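You operate a simulated robot arm through the tools that you are given. There is no shell and no other tool. Be economical: measure what you need, move in short steps, check, and stop when the job is done.

Carry out the task below with a simulated robot arm. There is one attempt and no reset: what you move stays moved.

TASK
Count the gap blocks on the steel top, then put as many of the short tubes from the steel top on the cover disc there.

It is judged by the outcome, as a careful person would: the job done as asked, and still so three seconds after it is handed in. It fails if anything else is knocked over, pushed out of place, dropped, spilled or broken.

THE ROBOT
A 7-joint arm with a two-finger parallel gripper, fixed in place. Base frame: the origin is at the foot of the arm, x ahead of it, y to its left, z up; the work surface is at about z = 88. Lengths are in cm, angles in rad, forces in N, time in s.
With the tool pointing down near the work surface it reaches from about 30 to 70 cm from the base axis. Its first joint turns from -1.152 to 1.152 rad. Payload 1.57 kg.
Tool frame: the origin (TCP) lies between the finger pads and is the grasp point; the fingertips stand 3 cm ahead of it; z points along the fingers, y is the line along which they close. The gripper opens to 11 cm. The fingers are 2.4 cm wide and 1.2 cm thick; the gripper's body (4.8 by 11.2 cm) begins 7.8 cm behind the TCP.
Orientation is that of the tool frame in the base frame, as [roll, pitch, yaw] about the fixed x, y, z axes, in that order (R = Rz(yaw) Ry(pitch) Rx(roll)). With the fingers straight down and closing along the base's y, the tool's x points along the base's -x, its y along +y and its z along -z.

THE INTERFACE
- The arm moves only by the tool send_rows. Its argument "rows" is one flat list of numbers, 4 for each row, row after row: the shift along the base's x, y, z in mm, then the turn about the base's z in rad. In form: [dx, dy, dz, spin, dx, dy, dz, spin, ...]. A call has 1 to 10 rows; each row is the pose to reach, as a shift and turn from the pose commanded when the call began. "grip" is the finger opening in mm, from 0 to 110, set as the call begins (left out, the last holds). A row lasts 0.2 s, in which the tool goes at most 5 cm and 0.15 rad; a call with a longer step from one row to the next is refused whole, and so is a gripper value outside its range. A pose out of reach is approached as far as the arm can. The call stops where the force on the tool passes 40 N (or 10 N more than at its start, if that is more) or the arm is blocked; 0.2 s more then pass. The fingers move at their own pace (about 10.8 cm/s each) and stop on an object; they squeeze with about 29 N. The grip force told is the motor's: it shows also when the fingers shut on nothing. Time passes only in rows, and 0.2 s behind the last, so rows that repeat a pose let the fingers close. It gives the time, the measured TCP pose, the force on the tool (base axes), the opening and the grip force at its end, in the units of the frame above (readings bear some noise).
- Cameras (640 x 400 px; columns grow to the right, rows downward): "scene" is fixed at [18.07, -39.07, 140.41]; the picture's right is [0.72, -0.69, 0.00], its down [-0.44, -0.46, -0.77] and it looks along [0.53, 0.55, -0.64] (base axes); focal length 320 px, centre (320, 200). "wrist" rides on the gripper at [-3.6, 0, -8] in the tool frame; the picture's right is [0.00, -1.00, 0.00], its down [0.97, 0.00, -0.24] and it looks along [0.24, 0.00, 0.97] (tool axes); focal length 218 px, centre (320, 200).
- grab_frame(camera): a new picture of that camera. No time passes.
- point_at(camera, pixels): there is no depth. For up to 12 entries [column, row, z] of the newest picture of that camera ("zoom" is the newest enlarged one), the place [x, y] in the base frame at which the ray of that pixel passes the height z, good to about 0.2 cm, but the place of the scene camera against the robot may be out by one fixed shift of up to 1.8 cm in any direction. No time passes.
- zoom(camera, box): a new picture of the part [left, top, right, bottom] of that camera's present view, enlarged. No time passes.
- close_job(): hands the job in; it is judged then, once.

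Work in short steps. Measure before you move; look again where a grasp or a placing could have gone wrong, and mend it. You have 60 turns and 20 pictures in all, the two below and enlarged ones among them. Open the gripper and draw the arm clear of the work before you hand the job in, unless the task says otherwise; then end with one line.

The tools are called after "Request:" as a command line: name --argument value ..., lists and objects as JSON in quotes. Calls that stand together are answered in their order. send_rows: Moves the arm, as the interface text tells. Its arguments: {"type":"object","properties":{"rows":{"type":"array","items":{"type":"number"}},"grip":{"type":"number"}},"required":["rows"]} The other tools are called the same way: grab_frame (camera) takes a picture; point_at (camera, pixels) gives the place at which the rays of pixels pass given heights; zoom (camera, box) takes an enlarged picture of a part of a camera's view; close_job () hands the job in.

At the start:

```text
t: 0.0
tool_pos: [37.77, -10.05, 117.22]
tcp_rot: [-3.14, 0.0, -3.141]
contact_force: [-0.1, -1.2, -0.7]
opening: 11.0
grasp_force: 0.1
```

scene: 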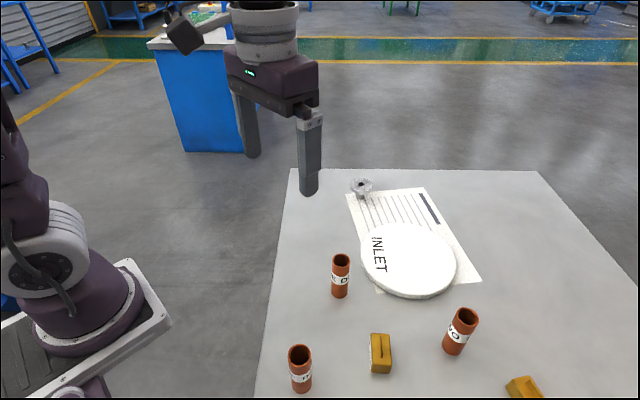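
wrist: 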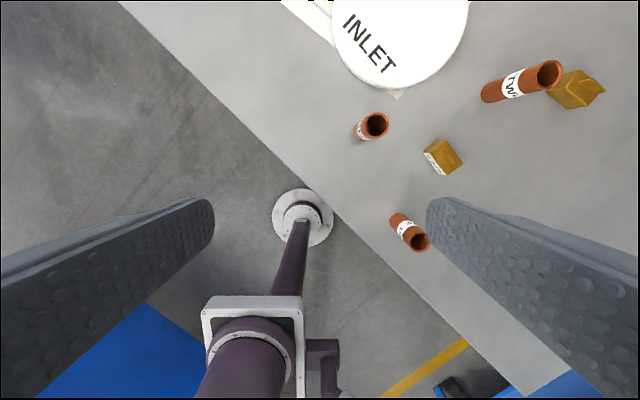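

The pictures show three tubes and two gap blocks, with one block cut off at the scene's lower edge. I zoom in on both views to see the details.

Request:
zoom --camera "scene" --box '[260, 160, 640, 400]'

Request:
zoom --camera "wrist" --box '[320, 0, 640, 260]'

```text
1.67 times, centred on (450, 280) of scene
```

zoom: 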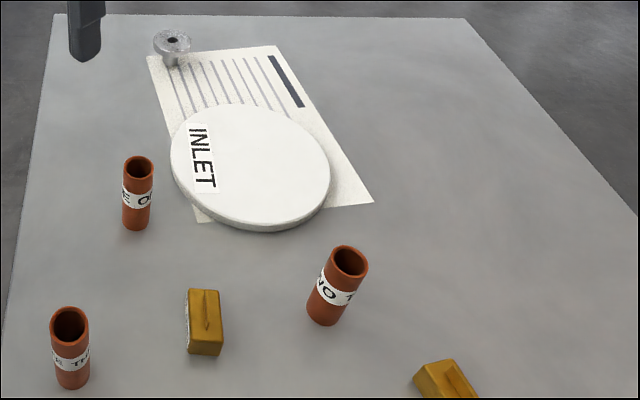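

```text
1.54 times, centred on (480, 130) of wrist
```

zoom: 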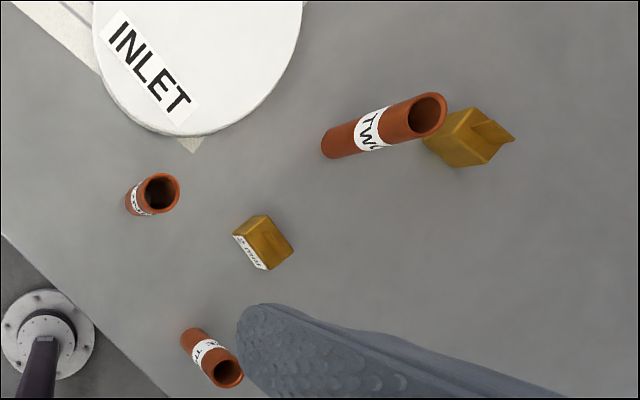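

I locate the objects and then move toward -y to see the rest of the table.

Request:
point_at --camera "wrist" --pixels '[[376, 125, 95], [362, 132, 88], [419, 243, 95], [396, 216, 88], [549, 74, 95], [485, 92, 88], [442, 157, 91], [576, 90, 91], [400, 20, 90]]'

Request:
point_at --camera "scene" --pixels '[[341, 260, 95], [340, 294, 88], [300, 353, 95], [302, 388, 88], [466, 316, 95], [454, 350, 88], [380, 353, 91], [408, 258, 90], [290, 170, 88], [538, 170, 88], [638, 285, 88], [361, 185, 90]]'

Request:
send_rows --rows '[0, -40, 30, 0, 0, -80, 60, 0, 0, -120, 60, 0, 0, -160, 60, 0, 0, -200, 60, 0]'

Request:
grab_frame --camera "wrist"

```text
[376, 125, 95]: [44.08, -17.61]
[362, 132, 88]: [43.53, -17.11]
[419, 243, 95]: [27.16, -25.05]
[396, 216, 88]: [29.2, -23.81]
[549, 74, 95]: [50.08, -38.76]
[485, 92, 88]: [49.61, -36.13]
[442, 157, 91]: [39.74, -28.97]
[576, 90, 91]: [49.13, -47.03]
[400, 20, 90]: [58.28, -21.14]
```

```text
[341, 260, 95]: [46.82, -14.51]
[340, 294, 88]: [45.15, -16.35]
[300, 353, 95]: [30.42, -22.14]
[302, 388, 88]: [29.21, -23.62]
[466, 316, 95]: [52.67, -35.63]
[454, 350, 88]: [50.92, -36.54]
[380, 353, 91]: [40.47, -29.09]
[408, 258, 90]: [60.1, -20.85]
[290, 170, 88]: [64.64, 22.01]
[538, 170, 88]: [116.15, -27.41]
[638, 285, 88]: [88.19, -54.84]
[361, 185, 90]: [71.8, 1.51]
```

```text
t: 1.2
tool_pos: [37.72, -30.18, 123.2]
tcp_rot: [3.141, -0.002, -3.14]
contact_force: [0.4, 0.1, 0.0]
opening: 10.99
grasp_force: 0.0
```

```text
15 pictures are left
```

wrist: 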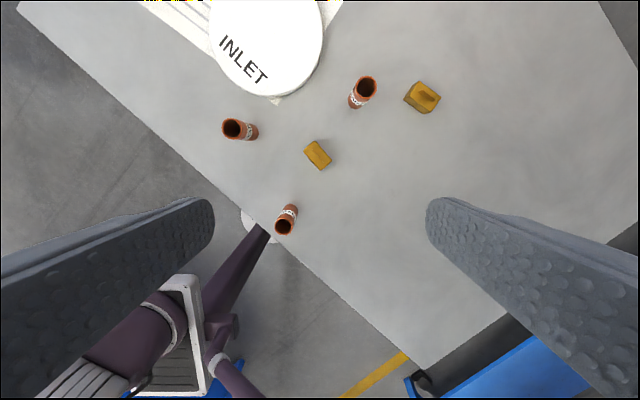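

Two blocks are seen so far, and the area behind the right finger is hidden. I shift once more to rule out another block there.

Request:
send_rows --rows '[0, -40, 0, 0, 0, -80, 0, 0, 0, -120, 0, 0, 0, -150, 0, 0]'

Request:
grab_frame --camera "wrist"

```text
t: 2.2
tool_pos: [36.24, -40.78, 121.27]
tcp_rot: [3.141, -0.002, -3.141]
contact_force: [0.7, -0.3, 0.1]
opening: 11.01
grasp_force: 0.0
out of reach, approached as far as the arm can: row 3, 4
```

```text
14 pictures are left
```

wrist: 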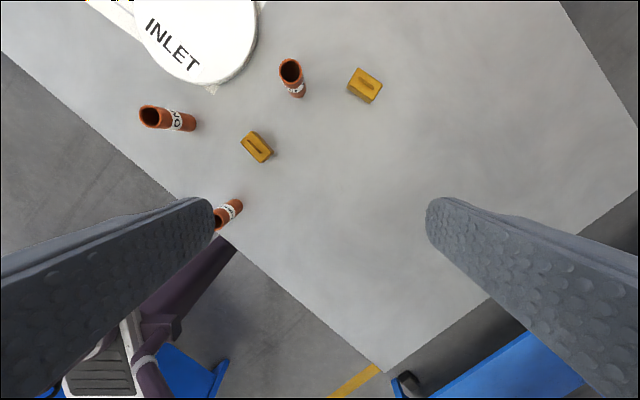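

A small triangle behind the right finger near (510,240) is still hidden. I close the fingers to clear that view and take another picture.

Request:
send_rows --rows '[0, 50, 0, 0, 0, 50, 0, 0, 0, 50, 0, 0]' --grip 0

Request:
grab_frame --camera "wrist"

```text
t: 3.0
tool_pos: [36.26, -35.71, 121.52]
tcp_rot: [-3.141, -0.003, -3.141]
contact_force: [0.0, 0.3, 0.3]
opening: 0.0
grasp_force: 21.1
```

```text
13 pictures are left
```

wrist: 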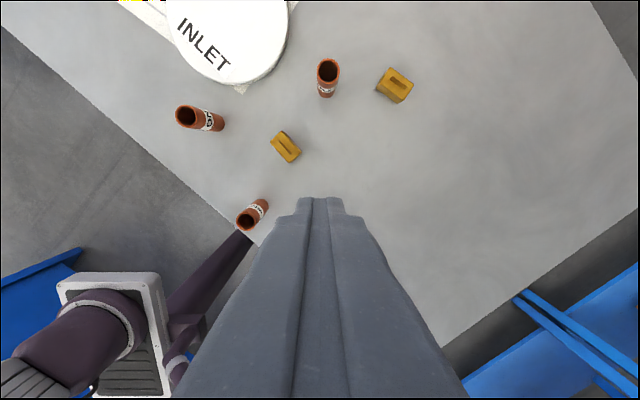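

The whole top has now been checked, and there are exactly two gap blocks, so two tubes go on the disc. I triangulate the tube heights and the disc using this picture.

Request:
point_at --camera "wrist" --pixels '[[186, 116, 92], [186, 116, 95], [186, 116, 98], [216, 123, 88], [328, 68, 92], [328, 68, 95], [328, 68, 98], [328, 92, 88], [286, 147, 91], [395, 86, 91], [232, 36, 90], [258, 80, 89]]'

Request:
send_rows --rows '[30, 40, -20, 0, 60, 80, -40, 0, 90, 120, -60, 0, 120, 150, -80, 0, 120, 150, -80, 0]' --grip 110

Request:
grab_frame --camera "wrist"

```text
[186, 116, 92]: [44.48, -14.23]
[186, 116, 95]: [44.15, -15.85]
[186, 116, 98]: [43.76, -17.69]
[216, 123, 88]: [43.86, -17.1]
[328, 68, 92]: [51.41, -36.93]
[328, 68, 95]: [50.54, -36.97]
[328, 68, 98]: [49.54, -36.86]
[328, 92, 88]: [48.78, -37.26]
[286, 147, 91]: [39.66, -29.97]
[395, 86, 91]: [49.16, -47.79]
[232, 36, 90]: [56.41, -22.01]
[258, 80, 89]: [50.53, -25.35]
```

```text
refused: row 1 steps farther than a row can; nothing moved
```

```text
12 pictures are left
```

wrist: 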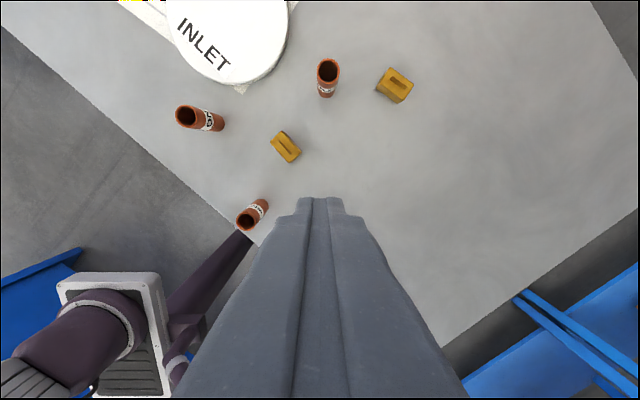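

Tube ONE is at about (44.0,-17.1) and tube TWO at about (49.7,-36.9), both with tops near z 97. The last move was refused because a step was too long, so I send smaller steps to look at the disc from above.

Request:
send_rows --rows '[25, 25, -10, 0, 50, 50, -20, 0, 75, 75, -30, 0, 100, 100, -40, 0, 125, 125, -50, 0, 140, 155, -55, 0, 140, 155, -55, 0]' --grip 110

Request:
grab_frame --camera "wrist"

```text
t: 4.6
tool_pos: [50.22, -20.25, 115.76]
tcp_rot: [3.141, 0.002, -3.141]
contact_force: [-0.3, 0.0, -0.3]
opening: 11.0
grasp_force: 0.0
```

```text
11 pictures are left
```

wrist: 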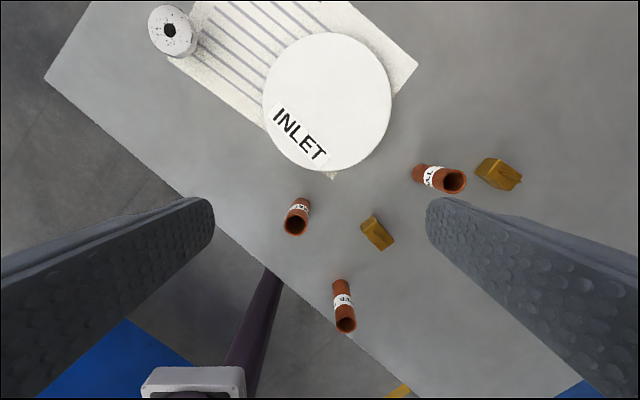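

The disc's top face spans columns 263–391 and rows 33–168. I project it along with the tube tops.

Request:
point_at --camera "wrist" --pixels '[[327, 99, 89.5], [263, 99, 89.5], [391, 99, 89.5], [327, 33, 89.5], [327, 168, 89.5], [296, 226, 97], [303, 203, 88], [455, 182, 97], [285, 226, 97], [307, 226, 97], [417, 173, 88], [305, 125, 89.5]]'

Request:
zoom --camera "wrist" --box '[250, 20, 490, 250]'

```text
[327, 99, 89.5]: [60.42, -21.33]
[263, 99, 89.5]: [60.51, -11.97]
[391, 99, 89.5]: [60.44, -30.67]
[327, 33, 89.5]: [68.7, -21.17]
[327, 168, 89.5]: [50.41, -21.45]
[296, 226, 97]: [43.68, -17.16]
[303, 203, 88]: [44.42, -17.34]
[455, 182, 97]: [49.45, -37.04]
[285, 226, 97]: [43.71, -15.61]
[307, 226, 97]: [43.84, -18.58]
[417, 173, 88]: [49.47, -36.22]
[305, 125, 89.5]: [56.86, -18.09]
```

```text
1.74 times, centred on (370, 135) of wrist
```

zoom: 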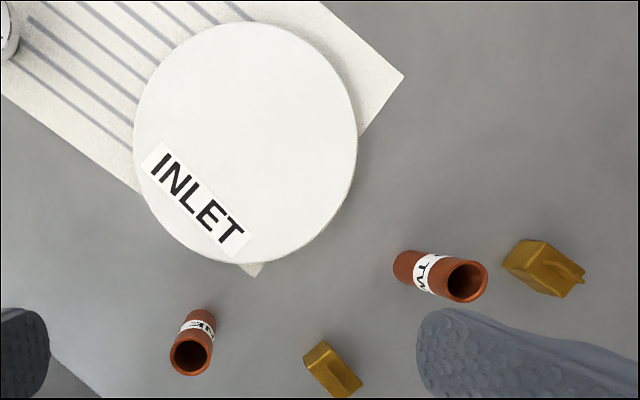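

Disc centre is about (59.7,-21.3) with radius 9.3, and tube ONE is at (43.8,-17.1) with diameter 3. I move above tube ONE.

Request:
send_rows --rows '[-32, 15, 0, 0, -64, 31, -10, 0, -64, 31, -50, 0, -64, 31, -90, 0, -64, 31, -90, 0]' --grip 80

Request:
grab_frame --camera "wrist"

```text
t: 5.8
tool_pos: [43.74, -17.08, 106.85]
tcp_rot: [3.141, 0.001, 3.141]
contact_force: [-0.4, 0.7, 0.1]
opening: 8.0
grasp_force: 0.1
```

```text
9 pictures are left
```

wrist: 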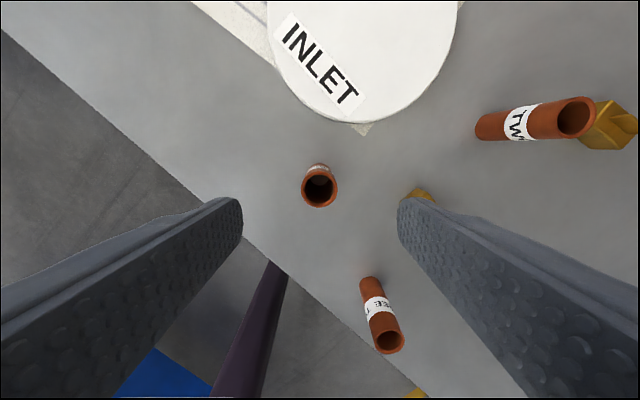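

The tube top is at (319,187), centred between the fingers and about 3 mm ahead in x. I descend to z≈93.8 and grip.

Request:
send_rows --rows '[2, 0, -40, 0, 2, 0, -80, 0, 2, 0, -110, 0, 2, 0, -131, 0, 2, 0, -131, 0]'

Request:
send_rows --rows '[0, 0, 0, 0, 0, 0, 0, 0, 0, 0, 0, 0, 0, 0, 0, 0]' --grip 10

Request:
send_rows --rows '[0, 0, 20, 0, 0, 0, 50, 0, 0, 0, 80, 0, 0, 0, 80, 0]'

Request:
grab_frame --camera "wrist"

```text
t: 7.0
tool_pos: [43.98, -17.07, 93.8]
tcp_rot: [-3.141, 0.001, 3.141]
contact_force: [0.6, 0.3, 0.2]
opening: 7.99
grasp_force: 0.1
```

```text
t: 8.0
tool_pos: [44.02, -17.14, 93.92]
tcp_rot: [3.141, 0.0, -3.141]
contact_force: [0.6, -0.5, 0.0]
opening: 3.04
grasp_force: 28.7
```

```text
t: 9.0
tool_pos: [44.05, -17.19, 101.79]
tcp_rot: [3.141, 0.0, -3.141]
contact_force: [0.0, -0.7, -2.6]
opening: 3.06
grasp_force: 29.1
```

```text
8 pictures are left
```

wrist: 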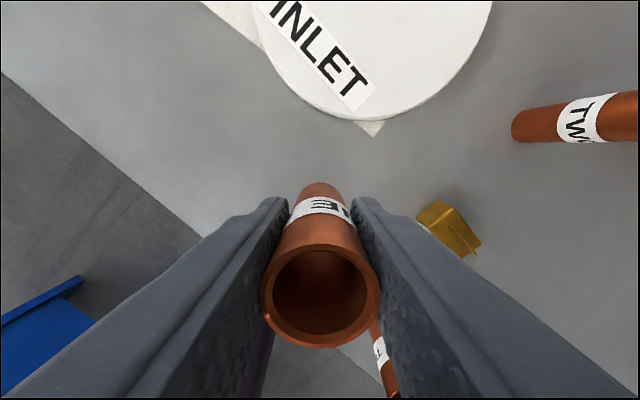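

Tube ONE is held. I carry it over the disc to about (59.5,-16.9) and lower it partway.

Request:
send_rows --rows '[30, 0, 5, 0, 65, 1, 5, 0, 100, 2, 5, 0, 130, 3, 0, 0, 155, 3, 0, 0, 155, 3, -25, 0, 155, 3, -45, 0, 155, 3, -50, 0, 155, 3, -50, 0]'

Request:
grab_frame --camera "scene"

```text
t: 11.0
tool_pos: [59.63, -16.71, 96.71]
tcp_rot: [-3.141, 0.0, -3.141]
contact_force: [0.6, -0.5, -1.5]
opening: 3.07
grasp_force: 29.3
```

```text
7 pictures are left
```

scene: 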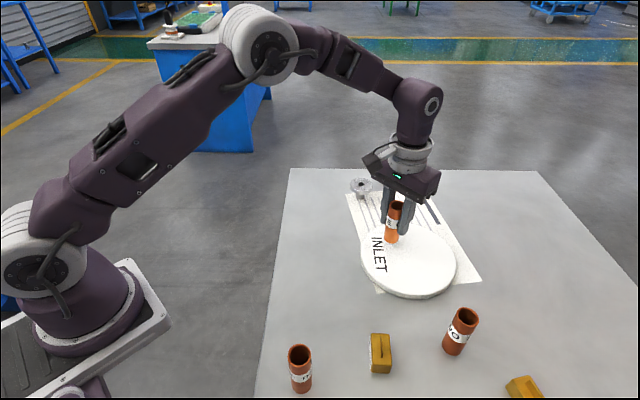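

The tube hangs over the disc's far part at about (391,242). I lower it in small steps and watch the force.

Request:
send_rows --rows '[0, 0, -2, 0, 0, 0, -4, 0, 0, 0, -6, 0, 0, 0, -6, 0]'

```text
t: 12.0
tool_pos: [59.58, -16.82, 96.07]
tcp_rot: [-3.141, -0.001, -3.141]
contact_force: [-0.1, -0.6, -1.9]
opening: 3.05
grasp_force: 29.1
```

Request:
send_rows --rows '[0, 0, -2, 0, 0, 0, -4, 0, 0, 0, -4, 0]'

```text
t: 12.8
tool_pos: [59.54, -16.89, 95.68]
tcp_rot: [-3.141, 0.0, -3.141]
contact_force: [0.0, 0.2, -1.8]
opening: 3.06
grasp_force: 29.4
```

No contact yet, so I keep lowering.

Request:
send_rows --rows '[0, 0, -2, 0, 0, 0, -3, 0, 0, 0, -3, 0]'

```text
t: 13.6
tool_pos: [59.53, -16.88, 95.54]
tcp_rot: [-3.141, 0.0, -3.142]
contact_force: [-0.1, -0.4, -1.4]
opening: 3.08
grasp_force: 28.5
```

Request:
send_rows --rows '[0, 0, -1, 0, 0, 0, -2, 0, 0, 0, -2, 0]'

```text
t: 14.4
tool_pos: [59.6, -16.84, 95.35]
tcp_rot: [-3.141, 0.002, 3.141]
contact_force: [-3.6, 0.7, 21.8]
opening: 3.07
grasp_force: 29.2
```

Contact shows at 21.8 N. I ease up 1 mm, open part way and look.

Request:
send_rows --rows '[0, 0, 1, 0, 0, 0, 1, 0]'

Request:
send_rows --rows '[0, 0, 0, 0, 0, 0, 0, 0, 0, 0, 0, 0]' --grip 70

Request:
send_rows --rows '[0, 0, 30, 0, 0, 0, 70, 0, 0, 0, 110, 0, 0, 0, 150, 0, 0, 0, 150, 0]'

Request:
grab_frame --camera "wrist"

```text
t: 15.0
tool_pos: [59.58, -16.86, 95.43]
tcp_rot: [3.141, 0.0, 3.14]
contact_force: [-1.7, -0.5, 16.5]
opening: 3.06
grasp_force: 28.5
```

```text
t: 15.8
tool_pos: [59.56, -16.8, 95.37]
tcp_rot: [3.141, 0.0, 3.141]
contact_force: [0.0, 0.6, 0.2]
opening: 6.98
grasp_force: 0.0
```

```text
t: 17.0
tool_pos: [59.51, -16.78, 110.5]
tcp_rot: [3.141, 0.0, 3.141]
contact_force: [-0.2, -0.1, -0.2]
opening: 7.01
grasp_force: 0.1
```

```text
6 pictures are left
```

wrist: 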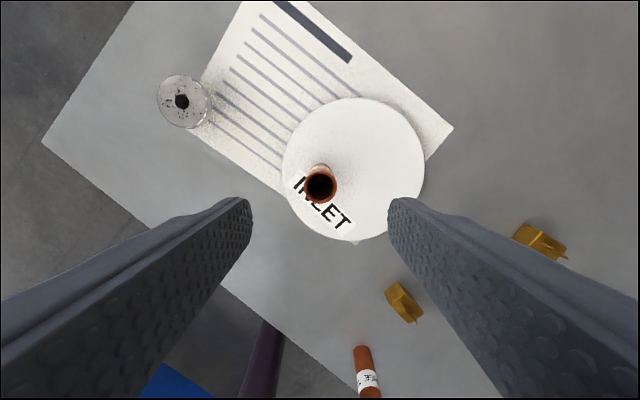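

Tube ONE stands on the disc at (320,185). Next I move above tube TWO at (49.6,-36.95).

Request:
send_rows --rows '[-20, -40, 0, 0, -40, -80, 0, 0, -60, -120, 0, 0, -80, -160, 0, 0, -98, -200, 0, 0, -98, -202, -35, 0, -98, -202, -35, 0]'

Request:
grab_frame --camera "wrist"

```text
t: 18.6
tool_pos: [49.97, -37.03, 106.87]
tcp_rot: [3.14, 0.0, -3.14]
contact_force: [0.2, 0.9, 0.4]
opening: 6.99
grasp_force: 0.1
```

```text
5 pictures are left
```

wrist: 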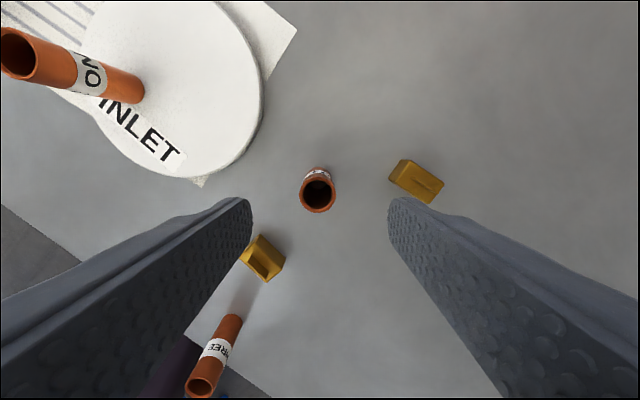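

The tube top is at (318,192), nearly centred, and the fingers have room to the block at (415,180). I descend, grip and lift.

Request:
send_rows --rows '[-1, 1, -40, 0, -1, 1, -80, 0, -1, 1, -110, 0, -1, 1, -130, 0, -1, 1, -130, 0]'

Request:
send_rows --rows '[0, 0, 0, 0, 0, 0, 0, 0, 0, 0, 0, 0, 0, 0, 0, 0]' --grip 10

Request:
send_rows --rows '[0, 0, 20, 0, 0, 0, 50, 0, 0, 0, 80, 0, 0, 0, 80, 0]'

```text
t: 19.8
tool_pos: [49.71, -36.99, 93.81]
tcp_rot: [3.141, 0.0, 3.141]
contact_force: [-0.2, -0.7, 0.2]
opening: 6.98
grasp_force: 0.0
```

```text
t: 20.8
tool_pos: [49.69, -36.91, 93.95]
tcp_rot: [-3.141, 0.001, -3.141]
contact_force: [0.1, -0.5, 0.1]
opening: 3.06
grasp_force: 28.6
```

```text
t: 21.8
tool_pos: [49.69, -36.92, 101.74]
tcp_rot: [-3.141, 0.001, 3.141]
contact_force: [-0.4, -0.1, -2.6]
opening: 3.07
grasp_force: 29.0
```

Tube TWO is held. I carry it to (59,-25.8) on the disc and lower it to just above the known contact height of about 95.45.

Request:
send_rows --rows '[25, 25, 5, 0, 50, 55, 5, 0, 75, 85, 5, 0, 93, 111, 0, 0, 93, 111, 0, 0, 93, 111, -25, 0, 93, 111, -45, 0, 93, 111, -59, 0, 93, 111, -59, 0]'

Request:
send_rows --rows '[0, 0, -1, 0, 0, 0, -2, 0, 0, 0, -2, 0]'

```text
t: 23.8
tool_pos: [58.93, -25.82, 95.96]
tcp_rot: [3.14, -0.001, -3.141]
contact_force: [-0.2, -0.7, -1.9]
opening: 3.06
grasp_force: 29.0
```

```text
t: 24.6
tool_pos: [59.01, -25.87, 95.72]
tcp_rot: [3.142, 0.0, 3.141]
contact_force: [0.6, 0.1, -2.6]
opening: 3.08
grasp_force: 28.8
```

Request:
send_rows --rows '[0, 0, -1, 0, 0, 0, -2, 0, 0, 0, -2, 0]'

```text
t: 25.4
tool_pos: [59.02, -25.78, 95.5]
tcp_rot: [3.141, -0.001, 3.141]
contact_force: [-0.4, -1.2, -1.9]
opening: 3.04
grasp_force: 28.5
```

Request:
send_rows --rows '[0, 0, -1, 0, 0, 0, -1, 0, 0, 0, -1, 0]'

```text
t: 26.2
tool_pos: [58.95, -25.87, 95.54]
tcp_rot: [3.14, 0.004, -3.139]
contact_force: [-1.2, 2.4, 8.4]
opening: 3.04
grasp_force: 29.7
```

Contact shows at 8.4 N. I release to 60 mm, rise, and draw back.

Request:
send_rows --rows '[0, 0, 0, 0, 0, 0, 0, 0, 0, 0, 0, 0]' --grip 60

Request:
send_rows --rows '[0, 0, 30, 0, 0, 0, 70, 0, 0, 0, 110, 0, 0, 0, 150, 0, -40, 0, 170, 0, -80, 10, 190, 0, -120, 20, 210, 0, -160, 30, 220, 0, -160, 30, 220, 0]'

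Request:
grab_frame --camera "scene"

Request:
grab_frame --camera "wrist"

```text
t: 27.0
tool_pos: [58.85, -25.86, 95.41]
tcp_rot: [3.141, 0.001, 3.141]
contact_force: [0.0, 0.5, -0.3]
opening: 5.99
grasp_force: 0.1
```

```text
t: 29.0
tool_pos: [58.94, -25.68, 110.62]
tcp_rot: [-3.139, 0.002, -3.141]
contact_force: [0.3, 0.1, 0.3]
opening: 5.99
grasp_force: 0.2
out of reach, approached as far as the arm can: row 5, 6, 7, 8, 9
```

```text
4 pictures are left
```

scene: 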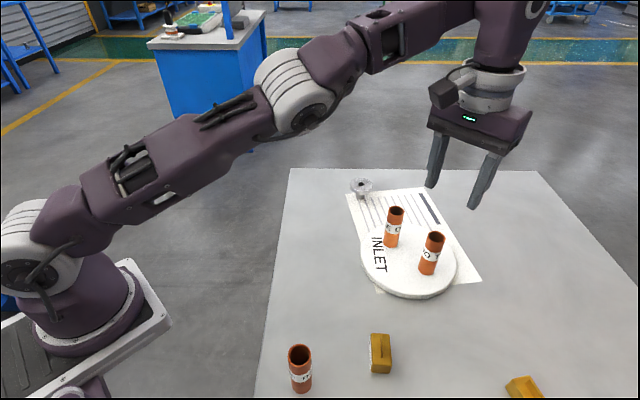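

```text
3 pictures are left
```

wrist: 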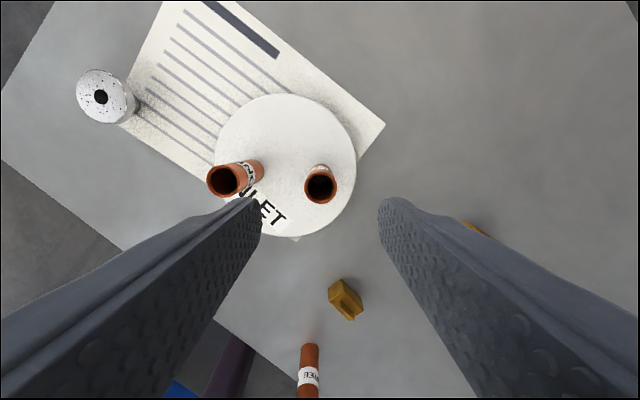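

Both tubes stand on the disc. I draw the arm back clear at this height, well above everything.

Request:
send_rows --rows '[-40, 10, 0, 0, -80, 20, 0, 0, -120, 30, 0, 0, -160, 40, 20, 0, -200, 50, 40, 0, -200, 80, 60, 0, -200, 80, 60, 0]' --grip 110

Request:
grab_frame --camera "scene"

```text
t: 30.6
tool_pos: [58.9, -25.81, 110.64]
tcp_rot: [-3.142, 0.002, -3.141]
contact_force: [0.1, -0.3, 0.5]
opening: 10.99
grasp_force: 0.0
out of reach, approached as far as the arm can: row 1, 2, 3, 4, 5, 6, 7
```

```text
2 pictures are left
```

scene: 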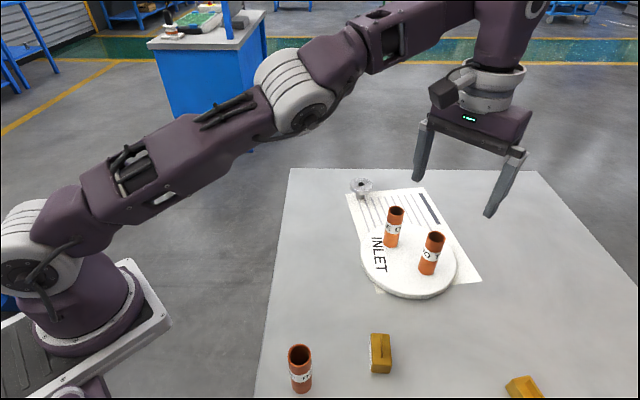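

The arm is stuck at the edge of its reach. I try a small move down and back while staying well above the tubes.

Request:
send_rows --rows '[0, 0, -10, 0, 0, 0, -20, 0, -20, 0, -20, 0, -50, 0, -20, 0, -90, 0, -20, 0, -130, 0, -10, 0, -170, 0, 10, 0, -200, 0, 30, 0, -200, 0, 30, 0]'

```text
t: 32.6
tool_pos: [38.72, -25.57, 113.79]
tcp_rot: [3.141, -0.002, 3.141]
contact_force: [-0.2, 0.2, -0.2]
opening: 10.99
grasp_force: 0.1
```

Request:
grab_frame --camera "scene"

```text
1 pictures are left
```

scene: 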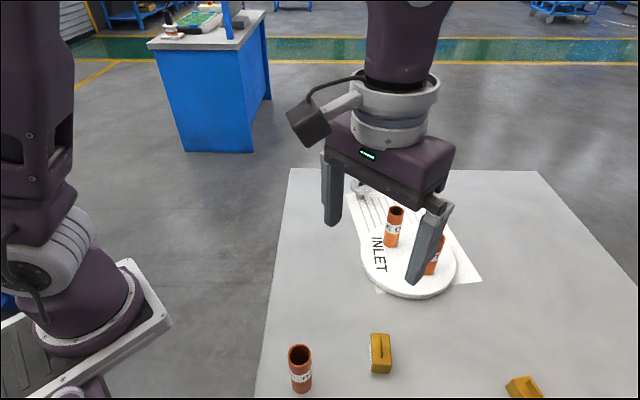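

Two tubes stand on the disc, nothing else has moved, and the arm is clear and open, so I hand the job in.

Request:
close_job

```text
The job is handed in.
```

I counted two gap blocks on the steel top, so I stood two short tubes (ONE and TWO) on the cover disc; tube THREE and both blocks were left where they were.
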